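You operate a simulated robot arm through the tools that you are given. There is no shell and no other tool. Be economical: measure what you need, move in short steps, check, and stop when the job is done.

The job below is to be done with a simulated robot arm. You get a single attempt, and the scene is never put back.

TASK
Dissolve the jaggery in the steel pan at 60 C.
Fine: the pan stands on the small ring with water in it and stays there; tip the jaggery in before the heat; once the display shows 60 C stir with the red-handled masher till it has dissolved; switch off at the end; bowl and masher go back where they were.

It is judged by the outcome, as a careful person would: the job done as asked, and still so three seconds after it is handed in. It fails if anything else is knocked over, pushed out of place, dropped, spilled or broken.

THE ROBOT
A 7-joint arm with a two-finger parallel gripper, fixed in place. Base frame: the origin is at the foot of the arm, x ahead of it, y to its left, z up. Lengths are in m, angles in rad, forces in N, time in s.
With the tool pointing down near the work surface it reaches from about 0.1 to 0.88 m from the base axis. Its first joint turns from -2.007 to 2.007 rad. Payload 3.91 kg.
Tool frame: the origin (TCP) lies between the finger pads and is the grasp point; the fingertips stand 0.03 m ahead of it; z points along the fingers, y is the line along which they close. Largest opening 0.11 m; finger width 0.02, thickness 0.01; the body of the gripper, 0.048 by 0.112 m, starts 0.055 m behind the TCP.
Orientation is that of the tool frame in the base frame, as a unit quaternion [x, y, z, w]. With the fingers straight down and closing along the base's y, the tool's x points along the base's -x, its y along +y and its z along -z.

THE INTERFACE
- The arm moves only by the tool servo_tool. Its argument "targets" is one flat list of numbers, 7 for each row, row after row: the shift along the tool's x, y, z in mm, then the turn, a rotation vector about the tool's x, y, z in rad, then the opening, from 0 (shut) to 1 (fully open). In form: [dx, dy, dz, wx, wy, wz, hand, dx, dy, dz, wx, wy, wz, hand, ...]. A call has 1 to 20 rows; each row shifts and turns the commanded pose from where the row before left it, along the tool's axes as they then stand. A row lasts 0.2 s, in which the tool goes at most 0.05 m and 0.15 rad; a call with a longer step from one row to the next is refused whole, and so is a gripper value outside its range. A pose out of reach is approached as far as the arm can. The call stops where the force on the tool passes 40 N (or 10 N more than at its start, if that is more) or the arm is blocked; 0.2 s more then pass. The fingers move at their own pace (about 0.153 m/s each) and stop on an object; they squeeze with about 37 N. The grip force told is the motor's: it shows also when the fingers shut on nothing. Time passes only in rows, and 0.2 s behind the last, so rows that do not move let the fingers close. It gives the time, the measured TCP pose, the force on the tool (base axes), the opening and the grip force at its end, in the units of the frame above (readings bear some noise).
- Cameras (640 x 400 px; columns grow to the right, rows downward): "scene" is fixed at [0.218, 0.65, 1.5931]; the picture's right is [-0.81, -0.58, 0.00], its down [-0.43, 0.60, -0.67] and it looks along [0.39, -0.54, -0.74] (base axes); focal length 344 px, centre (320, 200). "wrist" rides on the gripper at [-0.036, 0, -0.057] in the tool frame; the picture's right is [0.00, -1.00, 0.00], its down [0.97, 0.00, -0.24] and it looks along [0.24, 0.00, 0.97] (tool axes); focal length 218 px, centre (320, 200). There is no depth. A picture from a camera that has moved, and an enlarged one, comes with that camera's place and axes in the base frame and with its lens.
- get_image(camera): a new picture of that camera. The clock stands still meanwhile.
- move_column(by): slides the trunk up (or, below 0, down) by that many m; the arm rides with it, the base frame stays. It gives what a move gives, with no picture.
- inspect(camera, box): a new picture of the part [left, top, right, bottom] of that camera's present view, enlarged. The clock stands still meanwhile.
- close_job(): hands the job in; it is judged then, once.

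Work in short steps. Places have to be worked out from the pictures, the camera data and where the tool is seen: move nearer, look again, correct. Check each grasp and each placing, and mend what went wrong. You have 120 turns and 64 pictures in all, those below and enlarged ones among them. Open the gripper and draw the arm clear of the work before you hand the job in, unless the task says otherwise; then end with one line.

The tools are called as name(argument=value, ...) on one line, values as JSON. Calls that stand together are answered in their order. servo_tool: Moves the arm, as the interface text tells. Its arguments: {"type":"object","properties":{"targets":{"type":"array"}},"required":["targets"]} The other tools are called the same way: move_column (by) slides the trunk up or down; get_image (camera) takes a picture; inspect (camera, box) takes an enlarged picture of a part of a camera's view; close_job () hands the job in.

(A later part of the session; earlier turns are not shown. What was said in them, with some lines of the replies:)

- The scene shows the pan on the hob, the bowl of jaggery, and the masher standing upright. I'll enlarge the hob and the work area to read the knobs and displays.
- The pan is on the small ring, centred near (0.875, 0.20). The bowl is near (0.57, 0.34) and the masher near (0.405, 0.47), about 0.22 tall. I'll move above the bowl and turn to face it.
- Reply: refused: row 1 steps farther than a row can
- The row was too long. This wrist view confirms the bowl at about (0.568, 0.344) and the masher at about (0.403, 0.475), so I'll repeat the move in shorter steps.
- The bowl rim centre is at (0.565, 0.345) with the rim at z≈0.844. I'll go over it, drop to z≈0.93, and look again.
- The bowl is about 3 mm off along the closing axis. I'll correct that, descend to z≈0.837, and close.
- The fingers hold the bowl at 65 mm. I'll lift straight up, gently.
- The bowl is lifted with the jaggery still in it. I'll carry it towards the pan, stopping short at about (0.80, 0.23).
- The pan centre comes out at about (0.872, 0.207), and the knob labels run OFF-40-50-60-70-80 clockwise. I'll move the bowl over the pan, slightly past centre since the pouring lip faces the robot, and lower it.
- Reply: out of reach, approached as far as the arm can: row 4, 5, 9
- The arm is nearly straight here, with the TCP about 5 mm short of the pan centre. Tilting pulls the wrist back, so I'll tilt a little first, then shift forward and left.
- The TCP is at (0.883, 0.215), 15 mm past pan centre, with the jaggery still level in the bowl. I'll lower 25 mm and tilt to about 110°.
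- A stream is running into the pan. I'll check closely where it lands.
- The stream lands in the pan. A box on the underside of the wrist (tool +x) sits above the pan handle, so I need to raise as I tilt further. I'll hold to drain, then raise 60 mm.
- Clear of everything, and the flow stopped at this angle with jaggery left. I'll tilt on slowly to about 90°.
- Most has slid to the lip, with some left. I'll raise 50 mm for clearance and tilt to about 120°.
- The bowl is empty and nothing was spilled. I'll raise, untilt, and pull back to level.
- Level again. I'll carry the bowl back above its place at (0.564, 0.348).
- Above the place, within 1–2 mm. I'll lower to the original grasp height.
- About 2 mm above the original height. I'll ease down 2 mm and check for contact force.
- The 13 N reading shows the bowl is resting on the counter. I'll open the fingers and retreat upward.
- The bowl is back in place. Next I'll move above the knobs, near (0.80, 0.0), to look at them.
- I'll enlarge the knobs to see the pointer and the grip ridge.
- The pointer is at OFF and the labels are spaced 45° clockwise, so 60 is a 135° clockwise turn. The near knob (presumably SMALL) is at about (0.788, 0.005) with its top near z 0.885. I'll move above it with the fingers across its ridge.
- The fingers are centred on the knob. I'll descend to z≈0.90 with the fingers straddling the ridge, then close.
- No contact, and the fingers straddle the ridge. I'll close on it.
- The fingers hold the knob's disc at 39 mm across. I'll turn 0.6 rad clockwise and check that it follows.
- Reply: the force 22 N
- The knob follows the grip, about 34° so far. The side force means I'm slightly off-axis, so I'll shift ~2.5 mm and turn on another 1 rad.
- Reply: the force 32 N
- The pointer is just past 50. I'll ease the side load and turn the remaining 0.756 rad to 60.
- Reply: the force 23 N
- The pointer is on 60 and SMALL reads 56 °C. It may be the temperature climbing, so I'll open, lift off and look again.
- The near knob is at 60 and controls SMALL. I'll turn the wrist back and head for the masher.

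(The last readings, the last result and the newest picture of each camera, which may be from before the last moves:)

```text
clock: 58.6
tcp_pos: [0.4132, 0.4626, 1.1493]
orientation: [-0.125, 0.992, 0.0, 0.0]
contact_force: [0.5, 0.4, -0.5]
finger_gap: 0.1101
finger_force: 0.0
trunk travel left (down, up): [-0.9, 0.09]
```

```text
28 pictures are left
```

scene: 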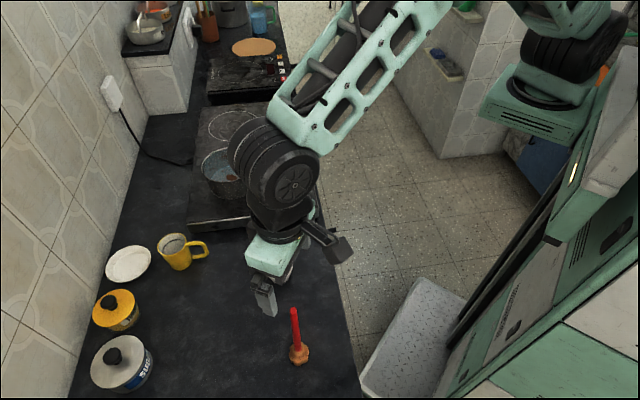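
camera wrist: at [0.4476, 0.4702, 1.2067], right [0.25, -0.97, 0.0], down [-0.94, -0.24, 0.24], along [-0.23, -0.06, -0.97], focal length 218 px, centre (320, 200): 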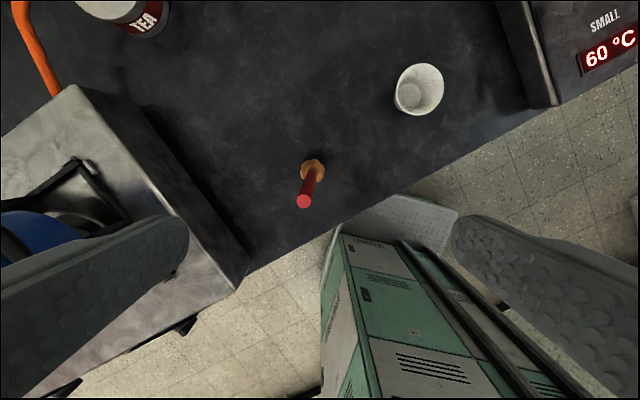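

The display now shows 60 °C. The masher stands upright at about (0.401, 0.4725). I'll centre over it, descend to z≈0.99, and look before closing.

servo_tool(targets=[9.4, 12.6, 0, 0, 0, 0, 1, 0, 0, 40, 0, 0, 0, 1, 0, 0, 30, 0, 0, 0, 1, 0, 0, 0, 0, 0, 0, 1])

get_image(camera="wrist")

```text
clock: 59.6
tcp_pos: [0.402, 0.474, 1.0796]
orientation: [-0.125, 0.992, 0.001, 0.0]
contact_force: [-0.1, -0.3, 0.2]
finger_gap: 0.1099
finger_force: 0.1
trunk travel left (down, up): [-0.9, 0.09]
```

```text
27 pictures are left
camera wrist: at [0.4351, 0.4807, 1.1362], right [0.25, -0.97, 0.0], down [-0.94, -0.24, 0.24], along [-0.23, -0.06, -0.97], focal length 218 px, centre (320, 200)
```

wrist: 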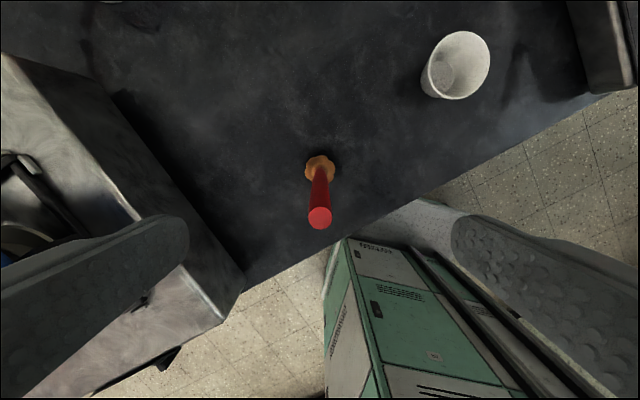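

Aligned, and the masher top is near z≈1.03. I'll descend to TCP z≈1.0 and close on the handle.

servo_tool(targets=[0, 0, 30, 0, 0, 0, 1, 0, 0, 30, 0, 0, 0, 1, 0, 0, 20, 0, 0, 0, 1, 0, 0, 0, 0, 0, 0, 1, 0, 0, 0, 0, 0, 0, 0.4, 0, 0, 0, 0, 0, 0, 0, 0, 0, 0, 0, 0, 0, 0, 0, 0, 0, 0, 0, 0, 0])

get_image(camera="wrist")

inspect(camera="scene", box=[220, 200, 380, 390])

```text
clock: 61.4
tcp_pos: [0.4012, 0.4735, 0.999]
orientation: [-0.125, 0.992, 0.001, 0.001]
contact_force: [-0.3, 0.7, 0.3]
finger_gap: 0.0152
finger_force: 37.4
trunk travel left (down, up): [-0.9, 0.09]
```

```text
26 pictures are left
camera wrist: at [0.4352, 0.4801, 1.0556], right [0.25, -0.97, 0.0], down [-0.94, -0.24, 0.24], along [-0.23, -0.06, -0.97], focal length 218 px, centre (320, 200)
```

wrist: 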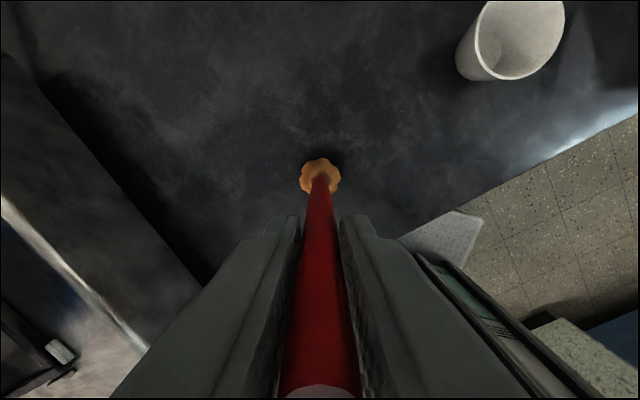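

```text
2.11 times, centred on (300, 295) of scene
camera zoom: at [0.218, 0.65, 1.5931], right [-0.81, -0.58, 0.0], down [-0.43, 0.6, -0.67], along [0.39, -0.54, -0.74], focal length 724 px, centre (362, 0)
```

zoom: 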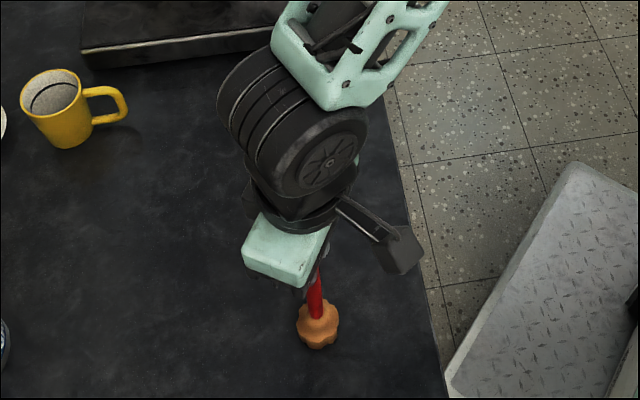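

The masher is held, 15 mm gap, with the bottom 0.199 m below the TCP. I'll lift 240 mm, then carry it towards the pan.

servo_tool(targets=[0, 0, -10, 0, 0, 0, 0, 0, 0, -30, 0, 0, 0, 0, 0, 0, -40, 0, 0, 0, 0, 0, 0, -40, 0, 0, 0, 0, 0, 0, -40, 0, 0, 0, 0, 0, 0, -40, 0, 0, 0, 0, 0, 0, -40, 0, 0, 0, 0, 0, 0, 0, 0, 0, 0, 0])

servo_tool(targets=[-28.6, -30.8, 0, 0, 0, 0, 0, -28.6, -30.8, 0, 0, 0, 0, 0, -28.6, -30.8, 0, 0, 0, 0, 0, -28.6, -30.8, 0, 0, 0, 0, 0, -28.6, -30.8, 0, 0, 0, 0, 0, -28.6, -30.8, 0, 0, 0, 0, 0, -28.6, -30.8, 0, 0, 0, 0, 0, -28.6, -30.8, 0, 0, 0, 0, 0, -28.6, -30.8, 0, 0, 0, 0, 0, -28.6, -30.8, 0, 0, 0, 0, 0, -28.6, -30.8, 0, 0, 0, 0, 0, -28.6, -30.8, 0, 0, 0, 0, 0, 0, 0, 0, 0, 0, 0, 0])

get_image(camera="scene")

get_image(camera="wrist")

```text
clock: 63.2
tcp_pos: [0.4005, 0.4719, 1.2388]
orientation: [-0.125, 0.992, 0.0, 0.0]
contact_force: [0.2, 0.1, -0.6]
finger_gap: 0.0149
finger_force: 37.4
trunk travel left (down, up): [-0.9, 0.09]
```

```text
clock: 66.0
tcp_pos: [0.8273, 0.1976, 1.2401]
orientation: [-0.126, 0.992, 0.001, -0.001]
contact_force: [-0.6, -0.5, -0.9]
finger_gap: 0.0152
finger_force: 37.3
trunk travel left (down, up): [-0.9, 0.09]
```

```text
24 pictures are left
```

scene: 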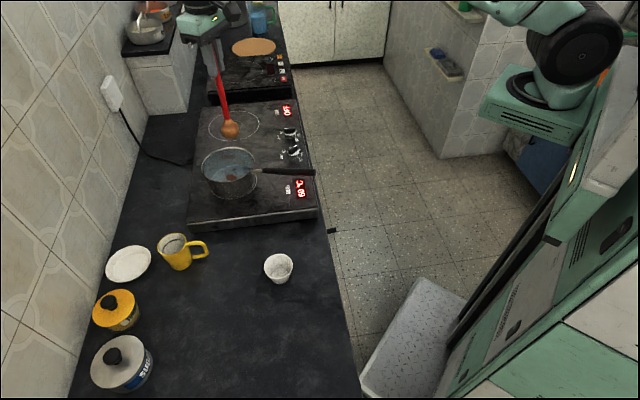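

```text
23 pictures are left
camera wrist: at [0.8609, 0.2046, 1.2976], right [0.25, -0.97, 0.0], down [-0.94, -0.24, 0.24], along [-0.23, -0.06, -0.97], focal length 218 px, centre (320, 200)
```

wrist: 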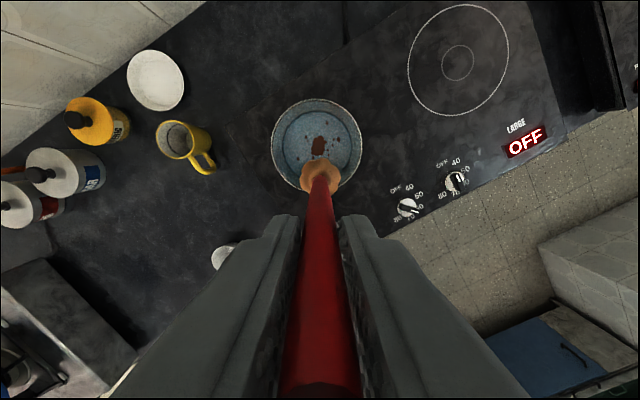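

The masher head is ready and the pan centre is at (0.864, 0.209). I'll tilt 0.2 rad so the head sits over pan centre within reach, then lower it into the water.

servo_tool(targets=[0, 0, 0, 0, -0.1, 0, 0, 0, 0, 0, 0, -0.1, 0, 0, 6.8, 0, 33.3, 0, 0, 0, 0, 6.8, 0, 33.3, 0, 0, 0, 0, 6, 0, 29.4, 0, 0, 0, 0, 0, 0, 0, 0, 0, 0, 0])

get_image(camera="wrist")

inspect(camera="scene", box=[180, 90, 320, 220])

```text
clock: 67.4
tcp_pos: [0.8246, 0.1977, 1.1418]
orientation: [-0.125, 0.987, 0.013, 0.099]
contact_force: [-1.5, 0.7, -0.2]
finger_gap: 0.0152
finger_force: 36.9
trunk travel left (down, up): [-0.9, 0.09]
```

```text
22 pictures are left
camera wrist: at [0.848, 0.2022, 1.2048], right [0.25, -0.97, 0.0], down [-0.97, -0.25, 0.04], along [-0.04, -0.01, -1.0], focal length 218 px, centre (320, 200)
```

wrist: 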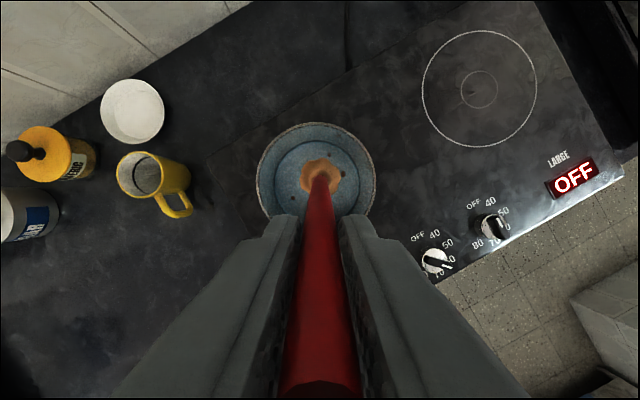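

```text
3.08 times, centred on (250, 155) of scene
camera zoom: at [0.218, 0.65, 1.5931], right [-0.81, -0.58, 0.0], down [-0.43, 0.6, -0.67], along [0.39, -0.54, -0.74], focal length 1058 px, centre (535, 338)
```

zoom: 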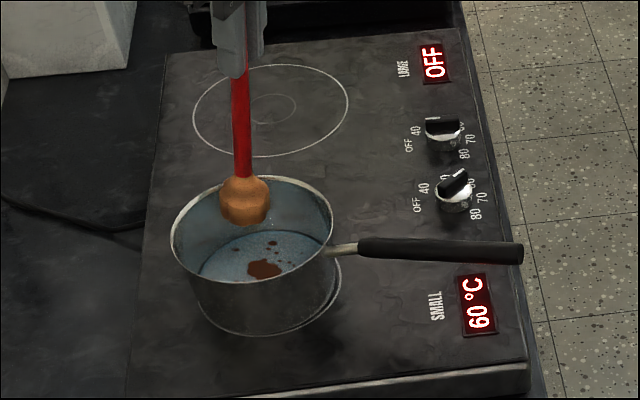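

The display reads 60 °C and the head is centred inside the rim. I'll lower it into the water.

servo_tool(targets=[2, 0, 24, 0, 0, 0, 0, 5, 0, 24, 0, 0, 0, 0, 5, 0, 22, 0, 0, 0, 0, 2, 0, 6, 0, 0, 0, 0, 0, 0, 0, 0, 0, 0, 0])

inspect(camera="scene", box=[180, 110, 320, 220])

```text
clock: 68.6
tcp_pos: [0.8288, 0.2012, 1.0639]
orientation: [-0.124, 0.987, 0.013, 0.1]
contact_force: [0.6, -0.4, -0.9]
finger_gap: 0.0153
finger_force: 37.2
trunk travel left (down, up): [-0.9, 0.09]
```

```text
3.64 times, centred on (250, 165) of scene
camera zoom: at [0.218, 0.65, 1.5931], right [-0.81, -0.58, 0.0], down [-0.43, 0.6, -0.67], along [0.39, -0.54, -0.74], focal length 1250 px, centre (574, 327)
```

zoom: 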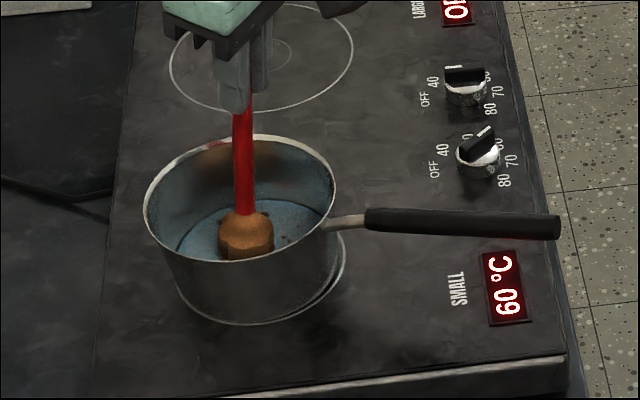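

No contact yet. I'll go 6 mm deeper and stir in 25 mm circles, two rounds.

servo_tool(targets=[1.2, 0, 6, 0, 0, 0, 0, 0, 12, 0, 0, 0, 0, 0, 0, 13, 0, 0, 0, 0, 0, -17.3, -7.3, 3.5, 0, 0, 0, 0, -7.2, -17.7, 1.5, 0, 0, 0, 0, 7.2, -17.7, -1.5, 0, 0, 0, 0, 17.3, -7.3, -3.5, 0, 0, 0, 0, 17.3, 7.3, -3.5, 0, 0, 0, 0, 7.2, 17.7, -1.5, 0, 0, 0, 0, -7.2, 17.7, 1.5, 0, 0, 0, 0, -17.3, 7.3, 3.5, 0, 0, 0, 0, -17.3, -7.3, 3.5, 0, 0, 0, 0, -7.2, -17.7, 1.5, 0, 0, 0, 0, 7.2, -17.7, -1.5, 0, 0, 0, 0, 17.3, -7.3, -3.5, 0, 0, 0, 0, 17.3, 7.3, -3.5, 0, 0, 0, 0, 7.2, 17.7, -1.5, 0, 0, 0, 0, -7.2, 17.7, 1.5, 0, 0, 0, 0, -17.3, 7.3, 3.5, 0, 0, 0, 0])

inspect(camera="scene", box=[180, 110, 320, 220])

```text
clock: 72.6
tcp_pos: [0.8209, 0.2249, 1.0597]
orientation: [-0.125, 0.987, 0.013, 0.099]
contact_force: [-4.6, -6.5, 20.8]
finger_gap: 0.016
finger_force: 36.7
trunk travel left (down, up): [-0.9, 0.09]
```

```text
3.64 times, centred on (250, 165) of scene
camera zoom: at [0.218, 0.65, 1.5931], right [-0.81, -0.58, 0.0], down [-0.43, 0.6, -0.67], along [0.39, -0.54, -0.74], focal length 1250 px, centre (574, 327)
```

zoom: 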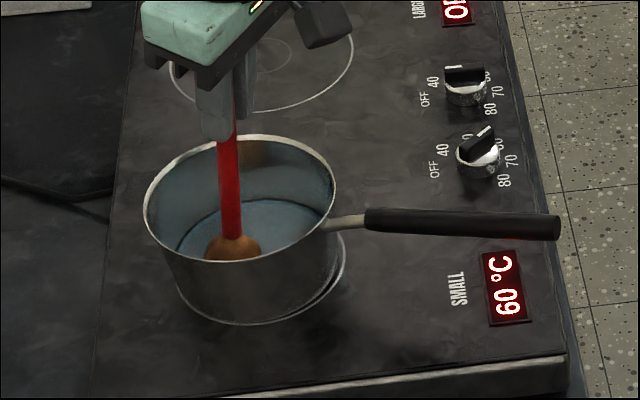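

The head is pressing on the pan floor with about 20 N, and the pan hasn't moved. I'll raise 4 mm and stir two more rounds.

servo_tool(targets=[-0.8, 0, -4, 0, 0, 0, 0, -17.3, -7.3, 3.5, 0, 0, 0, 0, -7.2, -17.7, 1.5, 0, 0, 0, 0, 7.2, -17.7, -1.5, 0, 0, 0, 0, 17.3, -7.3, -3.5, 0, 0, 0, 0, 17.3, 7.3, -3.5, 0, 0, 0, 0, 7.2, 17.7, -1.5, 0, 0, 0, 0, -7.2, 17.7, 1.5, 0, 0, 0, 0, -17.3, 7.3, 3.5, 0, 0, 0, 0, -17.3, -7.3, 3.5, 0, 0, 0, 0, -7.2, -17.7, 1.5, 0, 0, 0, 0, 7.2, -17.7, -1.5, 0, 0, 0, 0, 17.3, -7.3, -3.5, 0, 0, 0, 0, 17.3, 7.3, -3.5, 0, 0, 0, 0, 7.2, 17.7, -1.5, 0, 0, 0, 0, -7.2, 17.7, 1.5, 0, 0, 0, 0, -17.3, 7.3, 3.5, 0, 0, 0, 0])

get_image(camera="wrist")

```text
clock: 76.2
tcp_pos: [0.8198, 0.2248, 1.0618]
orientation: [-0.125, 0.987, 0.013, 0.099]
contact_force: [0.1, -0.4, -1.0]
finger_gap: 0.0149
finger_force: 36.8
trunk travel left (down, up): [-0.9, 0.09]
```

```text
18 pictures are left
camera wrist: at [0.8424, 0.2285, 1.124], right [0.25, -0.97, 0.0], down [-0.97, -0.25, 0.04], along [-0.04, -0.01, -1.0], focal length 218 px, centre (320, 200)
```

wrist: 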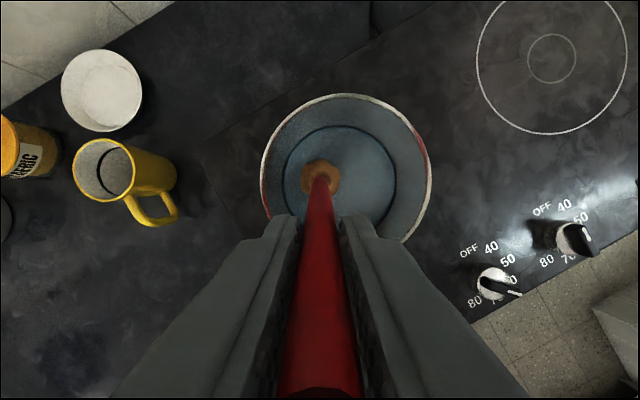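

No brown is visible, but the masher hides part of the pan. I'll stir two more rounds for certainty, then lift the head clear of the pan and inspect.

servo_tool(targets=[-17.3, -7.3, 3.5, 0, 0, 0, 0, -7.2, -17.7, 1.5, 0, 0, 0, 0, 7.2, -17.7, -1.5, 0, 0, 0, 0, 17.3, -7.3, -3.5, 0, 0, 0, 0, 17.3, 7.3, -3.5, 0, 0, 0, 0, 7.2, 17.7, -1.5, 0, 0, 0, 0, -7.2, 17.7, 1.5, 0, 0, 0, 0, -17.3, 7.3, 3.5, 0, 0, 0, 0, -17.3, -7.3, 3.5, 0, 0, 0, 0, -7.2, -17.7, 1.5, 0, 0, 0, 0, 7.2, -17.7, -1.5, 0, 0, 0, 0, 17.3, -7.3, -3.5, 0, 0, 0, 0, 17.3, 7.3, -3.5, 0, 0, 0, 0, 7.2, 17.7, -1.5, 0, 0, 0, 0, -7.2, 17.7, 1.5, 0, 0, 0, 0, -17.3, 7.3, 3.5, 0, 0, 0, 0, 0, -12, 0, 0, 0, 0, 0, 0, -13, 0, 0, 0, 0, 0])

servo_tool(targets=[-4, 0, -19.6, 0, 0, 0, 0, -6, 0, -29.4, 0, 0, 0, 0, -7, 0, -34, 0, 0, 0, 0, -7, 0, -34, 0, 0, 0, 0, -7, 0, -34, 0, 0, 0, 0, -4, 0, -19, 0, 0, 0, 0, 0, 0, 0, 0, 0, 0, 0])

inspect(camera="scene", box=[180, 110, 320, 220])

```text
clock: 80.0
tcp_pos: [0.8268, 0.2011, 1.0617]
orientation: [-0.124, 0.987, 0.012, 0.099]
contact_force: [-0.2, 0.4, -0.9]
finger_gap: 0.0152
finger_force: 37.5
trunk travel left (down, up): [-0.9, 0.09]
```

```text
clock: 81.6
tcp_pos: [0.8285, 0.2011, 1.2343]
orientation: [-0.125, 0.987, 0.012, 0.1]
contact_force: [0.5, 0.0, -1.1]
finger_gap: 0.0149
finger_force: 37.3
trunk travel left (down, up): [-0.9, 0.09]
```

```text
3.64 times, centred on (250, 165) of scene
camera zoom: at [0.218, 0.65, 1.5931], right [-0.81, -0.58, 0.0], down [-0.43, 0.6, -0.67], along [0.39, -0.54, -0.74], focal length 1250 px, centre (574, 327)
```

zoom: 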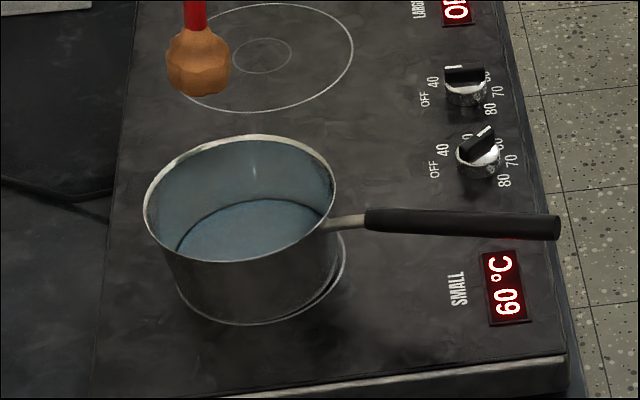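

All dissolved and the display still reads 60 °C. I'll level the masher and carry it back above its place.

servo_tool(targets=[0, 0, 0, 0, 0.1, 0, 0, 0, 0, 0, 0, 0.1, 0, 0, 28.9, 30.8, 0, 0, 0, 0, 0, 28.9, 30.8, 0, 0, 0, 0, 0, 28.9, 30.8, 0, 0, 0, 0, 0, 28.9, 30.8, 0, 0, 0, 0, 0, 28.9, 30.8, 0, 0, 0, 0, 0, 28.9, 30.8, 0, 0, 0, 0, 0, 28.9, 30.8, 0, 0, 0, 0, 0, 28.9, 30.8, 0, 0, 0, 0, 0, 28.9, 30.8, 0, 0, 0, 0, 0, 28.9, 30.8, 0, 0, 0, 0, 0, 28.9, 30.8, 0, 0, 0, 0, 0, 28.9, 30.8, 0, 0, 0, 0, 0, 0, 0, 0, 0, 0, 0, 0])

get_image(camera="wrist")

```text
clock: 84.8
tcp_pos: [0.4002, 0.4741, 1.2338]
orientation: [-0.125, 0.992, 0.0, 0.0]
contact_force: [-0.7, 0.0, -1.5]
finger_gap: 0.0153
finger_force: 36.7
trunk travel left (down, up): [-0.9, 0.09]
```

```text
16 pictures are left
camera wrist: at [0.434, 0.4803, 1.2915], right [0.25, -0.97, 0.0], down [-0.94, -0.24, 0.24], along [-0.23, -0.06, -0.97], focal length 218 px, centre (320, 200)
```

wrist: 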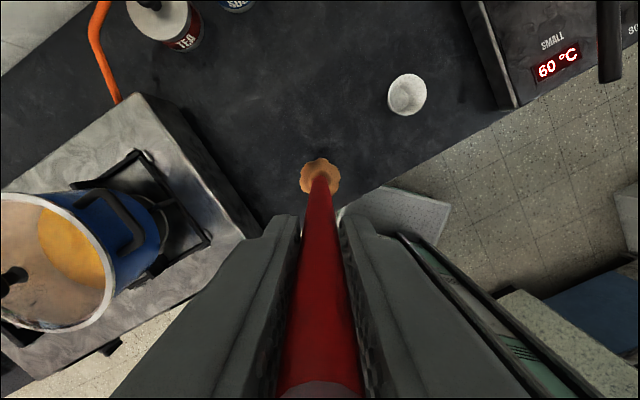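

The masher hasn't slipped in the grip. I'll lower it to just above the counter.

servo_tool(targets=[-1, 0, 40, 0, 0, 0, 0, 0, 0, 40, 0, 0, 0, 0, 0, 0, 40, 0, 0, 0, 0, 0, 0, 40, 0, 0, 0, 0, 0, 0, 40, 0, 0, 0, 0, 0, 0, 20, 0, 0, 0, 0, 0, 0, 8, 0, 0, 0, 0, 0, 0, 0, 0, 0, 0, 0])

servo_tool(targets=[0, 0, 3, 0, 0, 0, 0, 0, 0, 2, 0, 0, 0, 0, 0, 0, 0, 0, 0, 0, 0])

```text
clock: 86.6
tcp_pos: [0.4017, 0.4713, 1.0062]
orientation: [-0.125, 0.992, -0.001, -0.001]
contact_force: [0.9, -0.1, -0.2]
finger_gap: 0.0151
finger_force: 37.1
trunk travel left (down, up): [-0.9, 0.09]
```

```text
clock: 87.4
tcp_pos: [0.4016, 0.4711, 1.0013]
orientation: [-0.125, 0.992, -0.001, 0.0]
contact_force: [-0.7, -0.4, -1.1]
finger_gap: 0.0151
finger_force: 36.7
trunk travel left (down, up): [-0.9, 0.09]
```

Not touching yet. I'll go down 1–2 mm more and correct +1.5 mm in y.

servo_tool(targets=[0, 1.5, 0, 0, 0, 0, 0, 0, 0, 1.5, 0, 0, 0, 0, 0, 0, 1, 0, 0, 0, 0, 0, 0, 0, 0, 0, 0, 0])

```text
clock: 88.4
tcp_pos: [0.4013, 0.475, 0.9991]
orientation: [-0.126, 0.992, 0.001, 0.0]
contact_force: [0.5, 0.9, -1.4]
finger_gap: 0.0153
finger_force: 36.9
trunk travel left (down, up): [-0.9, 0.09]
```

Still no contact force at the original height, so I'll ease down another millimetre or two.

servo_tool(targets=[0, 0, 1, 0, 0, 0, 0, 0, 0, 1, 0, 0, 0, 0, 0, 0, 0, 0, 0, 0, 0])

```text
clock: 89.2
tcp_pos: [0.4013, 0.4753, 0.998]
orientation: [-0.126, 0.992, -0.001, -0.001]
contact_force: [0.2, -0.3, -1.3]
finger_gap: 0.0151
finger_force: 36.7
trunk travel left (down, up): [-0.9, 0.09]
```

Still free, so the masher may have ridden up a little in the grip. I'll continue in small steps.

servo_tool(targets=[0, 0, 1, 0, 0, 0, 0, 0, 0, 1, 0, 0, 0, 0, 0, 0, 0, 0, 0, 0, 0])

inspect(camera="scene", box=[240, 280, 360, 380])

```text
clock: 90.0
tcp_pos: [0.4014, 0.4758, 0.9973]
orientation: [-0.126, 0.992, 0.002, 0.0]
contact_force: [-2.8, -2.8, 18.1]
finger_gap: 0.0151
finger_force: 36.8
trunk travel left (down, up): [-0.9, 0.09]
```

```text
4.00 times, centred on (300, 330) of scene
camera zoom: at [0.218, 0.65, 1.5931], right [-0.81, -0.58, 0.0], down [-0.43, 0.6, -0.67], along [0.39, -0.54, -0.74], focal length 1375 px, centre (400, -320)
```

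zoom: 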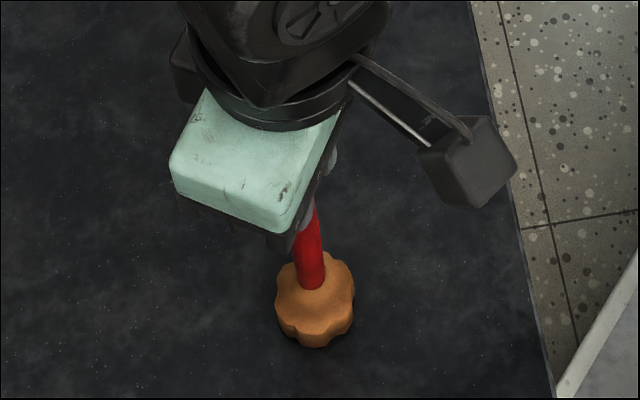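

The 18 N reading shows it's down, within about 2 mm of its original spot. I'll relieve the press and open gently, then lift.

servo_tool(targets=[0, 0, -0.8, 0, 0, 0, 0, 0, 0, 0, 0, 0, 0, 0.2, 0, 0, 0, 0, 0, 0, 0.5, 0, 0, 0, 0, 0, 0, 1, 0, 0, 0, 0, 0, 0, 1, 0, 0, -30, 0, 0, 0, 1, 0, 0, -40, 0, 0, 0, 1, 0, 0, -40, 0, 0, 0, 1, 0, 0, -40, 0, 0, 0, 1, 0, 0, 0, 0, 0, 0, 1])

get_image(camera="wrist")

```text
clock: 92.2
tcp_pos: [0.3998, 0.4696, 1.1469]
orientation: [-0.125, 0.992, 0.0, -0.001]
contact_force: [-0.2, 1.0, -0.4]
finger_gap: 0.11
finger_force: 0.0
trunk travel left (down, up): [-0.9, 0.09]
```

```text
14 pictures are left
camera wrist: at [0.4349, 0.4777, 1.2031], right [0.25, -0.97, 0.0], down [-0.94, -0.24, 0.24], along [-0.23, -0.06, -0.97], focal length 218 px, centre (320, 200)
```

wrist: 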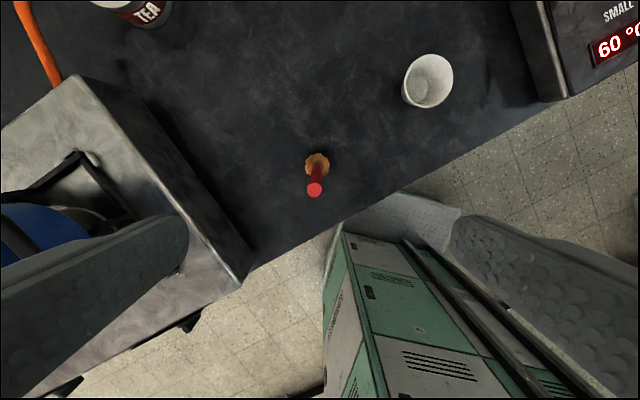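

The masher stands in its place. Now I'll go back over the knob and turn the wrist to match the pointer at 60.

servo_tool(targets=[-20, -41.8, 0, 0, 0, 0, 1, -20, -41.8, 0, 0, 0, 0, 1, -20, -41.8, 0, 0, 0, 0, 1, -20, -41.8, 0, 0, 0, 0, 1, -20, -41.8, 0, 0, 0, 0, 1, -20, -41.8, 0, 0, 0, 0, 1, -20, -41.8, 0, 0, 0, 0, 1, -20, -41.8, 0, 0, 0, 0, 1, -20, -41.8, 0, 0, 0, 0, 1, -20, -41.8, 0, 0, 0, 0, 1, -20, -41.8, 0, 0, 0, 0, 1, -20, -41.8, 0, 0, 0, 0, 1, -20, -41.8, 0, 0, 0, 0, 1, 0, 0, 0, 0, 0, 0, 0.55])

servo_tool(targets=[0, 0, 0, 0, 0, 0.14, 0.55, 0, 0, 0, 0, 0, 0.14, 0.55, 0, 0, 0, 0, 0, 0.14, 0.55, 0, 0, 0, 0, 0, 0.14, 0.55, 0, 0, 0, 0, 0, 0.14, 0.55, 0, 0, 0, 0, 0, 0.14, 0.55, 0, 0, 0, 0, 0, 0.14, 0.55, 0, 0, 0, 0, 0, 0.14, 0.55, 0, 0, 0, 0, 0, 0.14, 0.55, 0, 0, 0, 0, 0, 0.14, 0.55, 0, 0, 0, 0, 0, 0.14, 0.55, 0, 0, 0, 0, 0, 0.14, 0.55, 0, 0, 0, 0, 0, 0.14, 0.55, 0, 0, 40, 0, 0, 0, 0.55, 0, 0, 40, 0, 0, 0, 0.55, 0, 0, 0, 0, 0, 0, 0.55])

get_image(camera="wrist")

```text
clock: 95.2
tcp_pos: [0.7883, 0.0107, 1.146]
orientation: [-0.125, 0.992, 0.0, 0.0]
contact_force: [0.2, -0.2, -0.6]
finger_gap: 0.0604
finger_force: 0.0
trunk travel left (down, up): [-0.9, 0.09]
```

```text
clock: 98.6
tcp_pos: [0.7881, 0.0128, 1.0664]
orientation: [0.706, 0.708, 0.0, 0.0]
contact_force: [-0.7, 0.0, 0.6]
finger_gap: 0.0606
finger_force: 0.0
trunk travel left (down, up): [-0.9, 0.09]
```

```text
13 pictures are left
camera wrist: at [0.7879, -0.0246, 1.1232], right [-1.0, 0.0, 0.0], down [0.0, 0.97, 0.24], along [0.0, 0.24, -0.97], focal length 218 px, centre (320, 200)
```

wrist: 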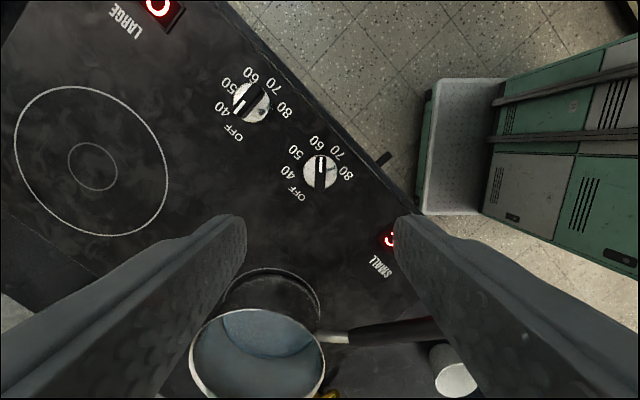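

The knob axis is at about (0.788, 0.005). I'll shift 7 mm in −y, descend to z≈0.90, and close on the disc.

servo_tool(targets=[-7, 0, 0, 0, 0, 0, 0.45, 0, 0, 40, 0, 0, 0, 0.45, 0, 0, 40, 0, 0, 0, 0.45, 0, 0, 40, 0, 0, 0, 0.45, 0, 0, 30, 0, 0, 0, 0.45, 0, 0, 16, 0, 0, 0, 0.45, 0, 0, 0, 0, 0, 0, 0.45, 0, 0, 0, 0, 0, 0, 0, 0, 0, 0, 0, 0, 0, 0, 0, 0, 0, 0, 0, 0, 0])

get_image(camera="wrist")

```text
clock: 100.8
tcp_pos: [0.7879, 0.0051, 0.9006]
orientation: [0.706, 0.708, 0.001, 0.001]
contact_force: [5.3, -0.5, -4.6]
finger_gap: 0.0395
finger_force: 45.1
trunk travel left (down, up): [-0.9, 0.09]
```

```text
12 pictures are left
camera wrist: at [0.7875, -0.0327, 0.9571], right [-1.0, 0.0, 0.0], down [0.0, 0.97, 0.24], along [0.0, 0.24, -0.97], focal length 218 px, centre (320, 200)
```

wrist: 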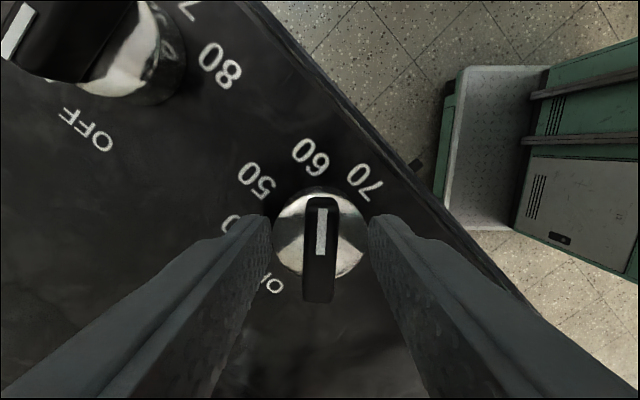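

Gripped. I'll turn counter-clockwise halfway and check the forces.

servo_tool(targets=[0.5, 0, 0.5, 0, 0, -0.1, 0, 0, 0, 0, 0, 0, -0.12, 0, 0, 0, 0, 0, 0, -0.12, 0, 0, 0, 0, 0, 0, -0.12, 0, 0, 0, 0, 0, 0, -0.12, 0, 0, 0, 0, 0, 0, -0.12, 0, 0, 0, 0, 0, 0, -0.12, 0, 0, 0, 0, 0, 0, -0.12, 0, 0, 0, 0, 0, 0, -0.12, 0, 0, 0, 0, 0, 0, -0.12, 0, 0, 0, 0, 0, 0, 0, 0])

```text
clock: 103.2
tcp_pos: [0.79, 0.0062, 0.9006]
orientation: [0.192, 0.981, 0.001, 0.001]
contact_force: [20.1, -1.5, -0.1]
finger_gap: 0.0397
finger_force: 45.1
trunk travel left (down, up): [-0.9, 0.09]
```

Some side load again, so I'll shift 2 mm in +x and turn the remaining 1.176 rad to OFF.

servo_tool(targets=[-1.9, 0.8, 0, 0, 0, 0, 0, 0, 0, 0, 0, 0, -0.098, 0, 0, 0, 0, 0, 0, -0.098, 0, 0, 0, 0, 0, 0, -0.098, 0, 0, 0, 0, 0, 0, -0.098, 0, 0, 0, 0, 0, 0, -0.098, 0, 0, 0, 0, 0, 0, -0.098, 0, 0, 0, 0, 0, 0, -0.098, 0, 0, 0, 0, 0, 0, -0.098, 0, 0, 0, 0, 0, 0, -0.098, 0, 0, 0, 0, 0, 0, -0.098, 0, 0, 0, 0, 0, 0, -0.098, 0, 0, 0, 0, 0, 0, -0.098, 0, 0, 0, 0, 0, 0, 0, 0])

get_image(camera="wrist")

inspect(camera="scene", box=[180, 80, 340, 240])

```text
clock: 106.2
tcp_pos: [0.7886, 0.0076, 0.8997]
orientation: [-0.384, 0.923, 0.001, -0.001]
contact_force: [3.0, 11.2, -0.6]
finger_gap: 0.0398
finger_force: 45.1
trunk travel left (down, up): [-0.9, 0.09]
```

```text
11 pictures are left
camera wrist: at [0.8137, 0.0311, 0.9571], right [0.71, -0.7, 0.0], down [-0.68, -0.69, 0.24], along [-0.17, -0.17, -0.97], focal length 218 px, centre (320, 200)
```

wrist: 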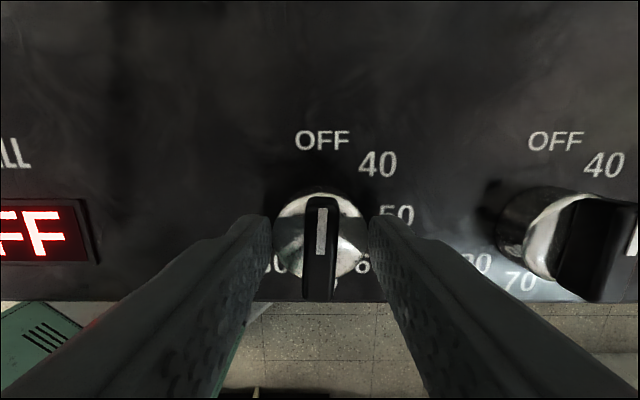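

```text
2.50 times, centred on (260, 160) of scene
camera zoom: at [0.218, 0.65, 1.5931], right [-0.81, -0.58, 0.0], down [-0.43, 0.6, -0.67], along [0.39, -0.54, -0.74], focal length 860 px, centre (470, 300)
```

zoom: 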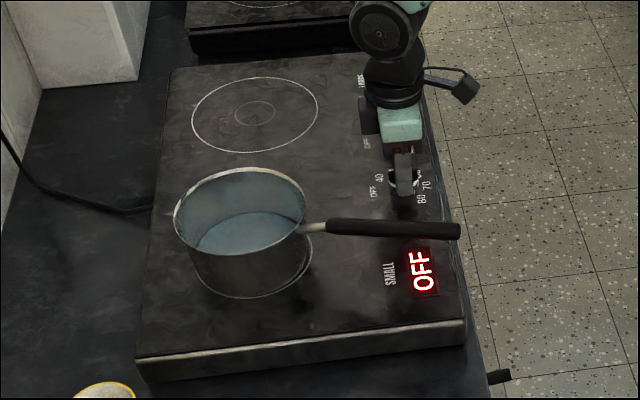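

The SMALL display shows OFF and the pointer is at OFF. I'll release, lift and draw the arm clear.

servo_tool(targets=[0, 0, 0, 0, 0, 0, 0.55, 0, 0, 0, 0, 0, 0, 0.55, 0, 0, 0, 0, 0, 0, 0.55, 0, 0, -15, 0, 0, 0, 0.55, 0, 0, -40, 0, 0, 0, 0.55, 0, 0, -45, 0, 0, 0, 0.55, 0, 0, -45, 0, 0, 0, 0.55, 0, 0, -45, 0, 0, 0, 0.55, 0, 0, -45, 0, 0, 0, 0.55, 0, 0, -45, 0, 0, 0, 1, 40, 0, -10, 0, 0, 0, 1, 40, 0, -10, 0, 0, 0, 1, 40, 0, -10, 0, 0, 0, 1, 40, 0, -10, 0, 0, 0, 1, 40, 0, 0, 0, 0, 0, 1, 40, 0, 0, 0, 0, 0, 1, 0, 0, 0, 0, 0, 0, 1])

get_image(camera="scene")

inspect(camera="scene", box=[180, 80, 340, 240])

```text
clock: 109.8
tcp_pos: [0.6209, -0.1637, 1.2213]
orientation: [-0.384, 0.924, 0.0, 0.0]
contact_force: [0.0, 0.1, 0.1]
finger_gap: 0.1099
finger_force: 0.1
trunk travel left (down, up): [-0.9, 0.09]
```

```text
9 pictures are left
```

scene: 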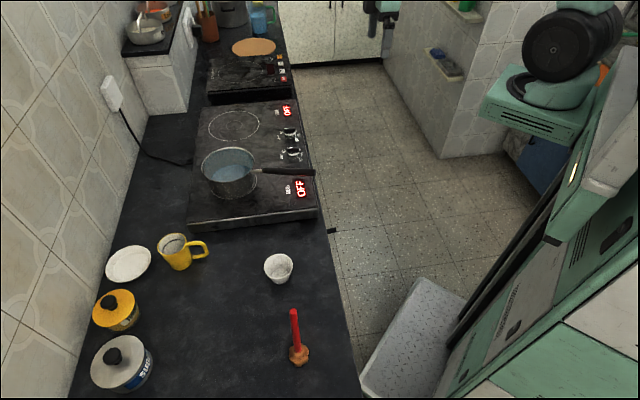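

```text
2.50 times, centred on (260, 160) of scene
camera zoom: at [0.218, 0.65, 1.5931], right [-0.81, -0.58, 0.0], down [-0.43, 0.6, -0.67], along [0.39, -0.54, -0.74], focal length 860 px, centre (470, 300)
```

zoom: 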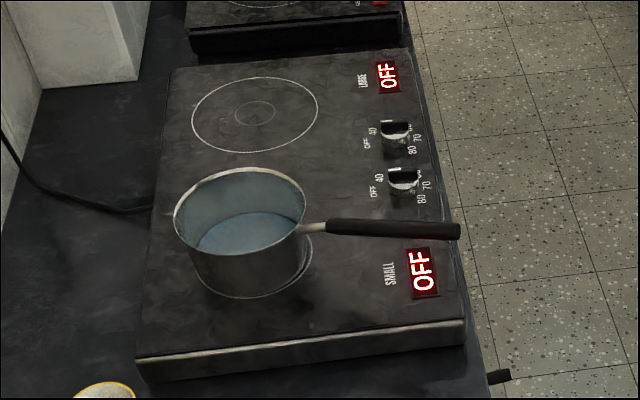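

Both displays read OFF, the pan is in its place with the jaggery dissolved, the bowl and masher are back, and the arm is clear. I'm handing in.

close_job()

```text
The job is handed in.
```

The jaggery is dissolved in the pan at 60 °C, the small ring is switched off, the bowl and masher are back where they were to within a few millimetres, and I saw no spills.
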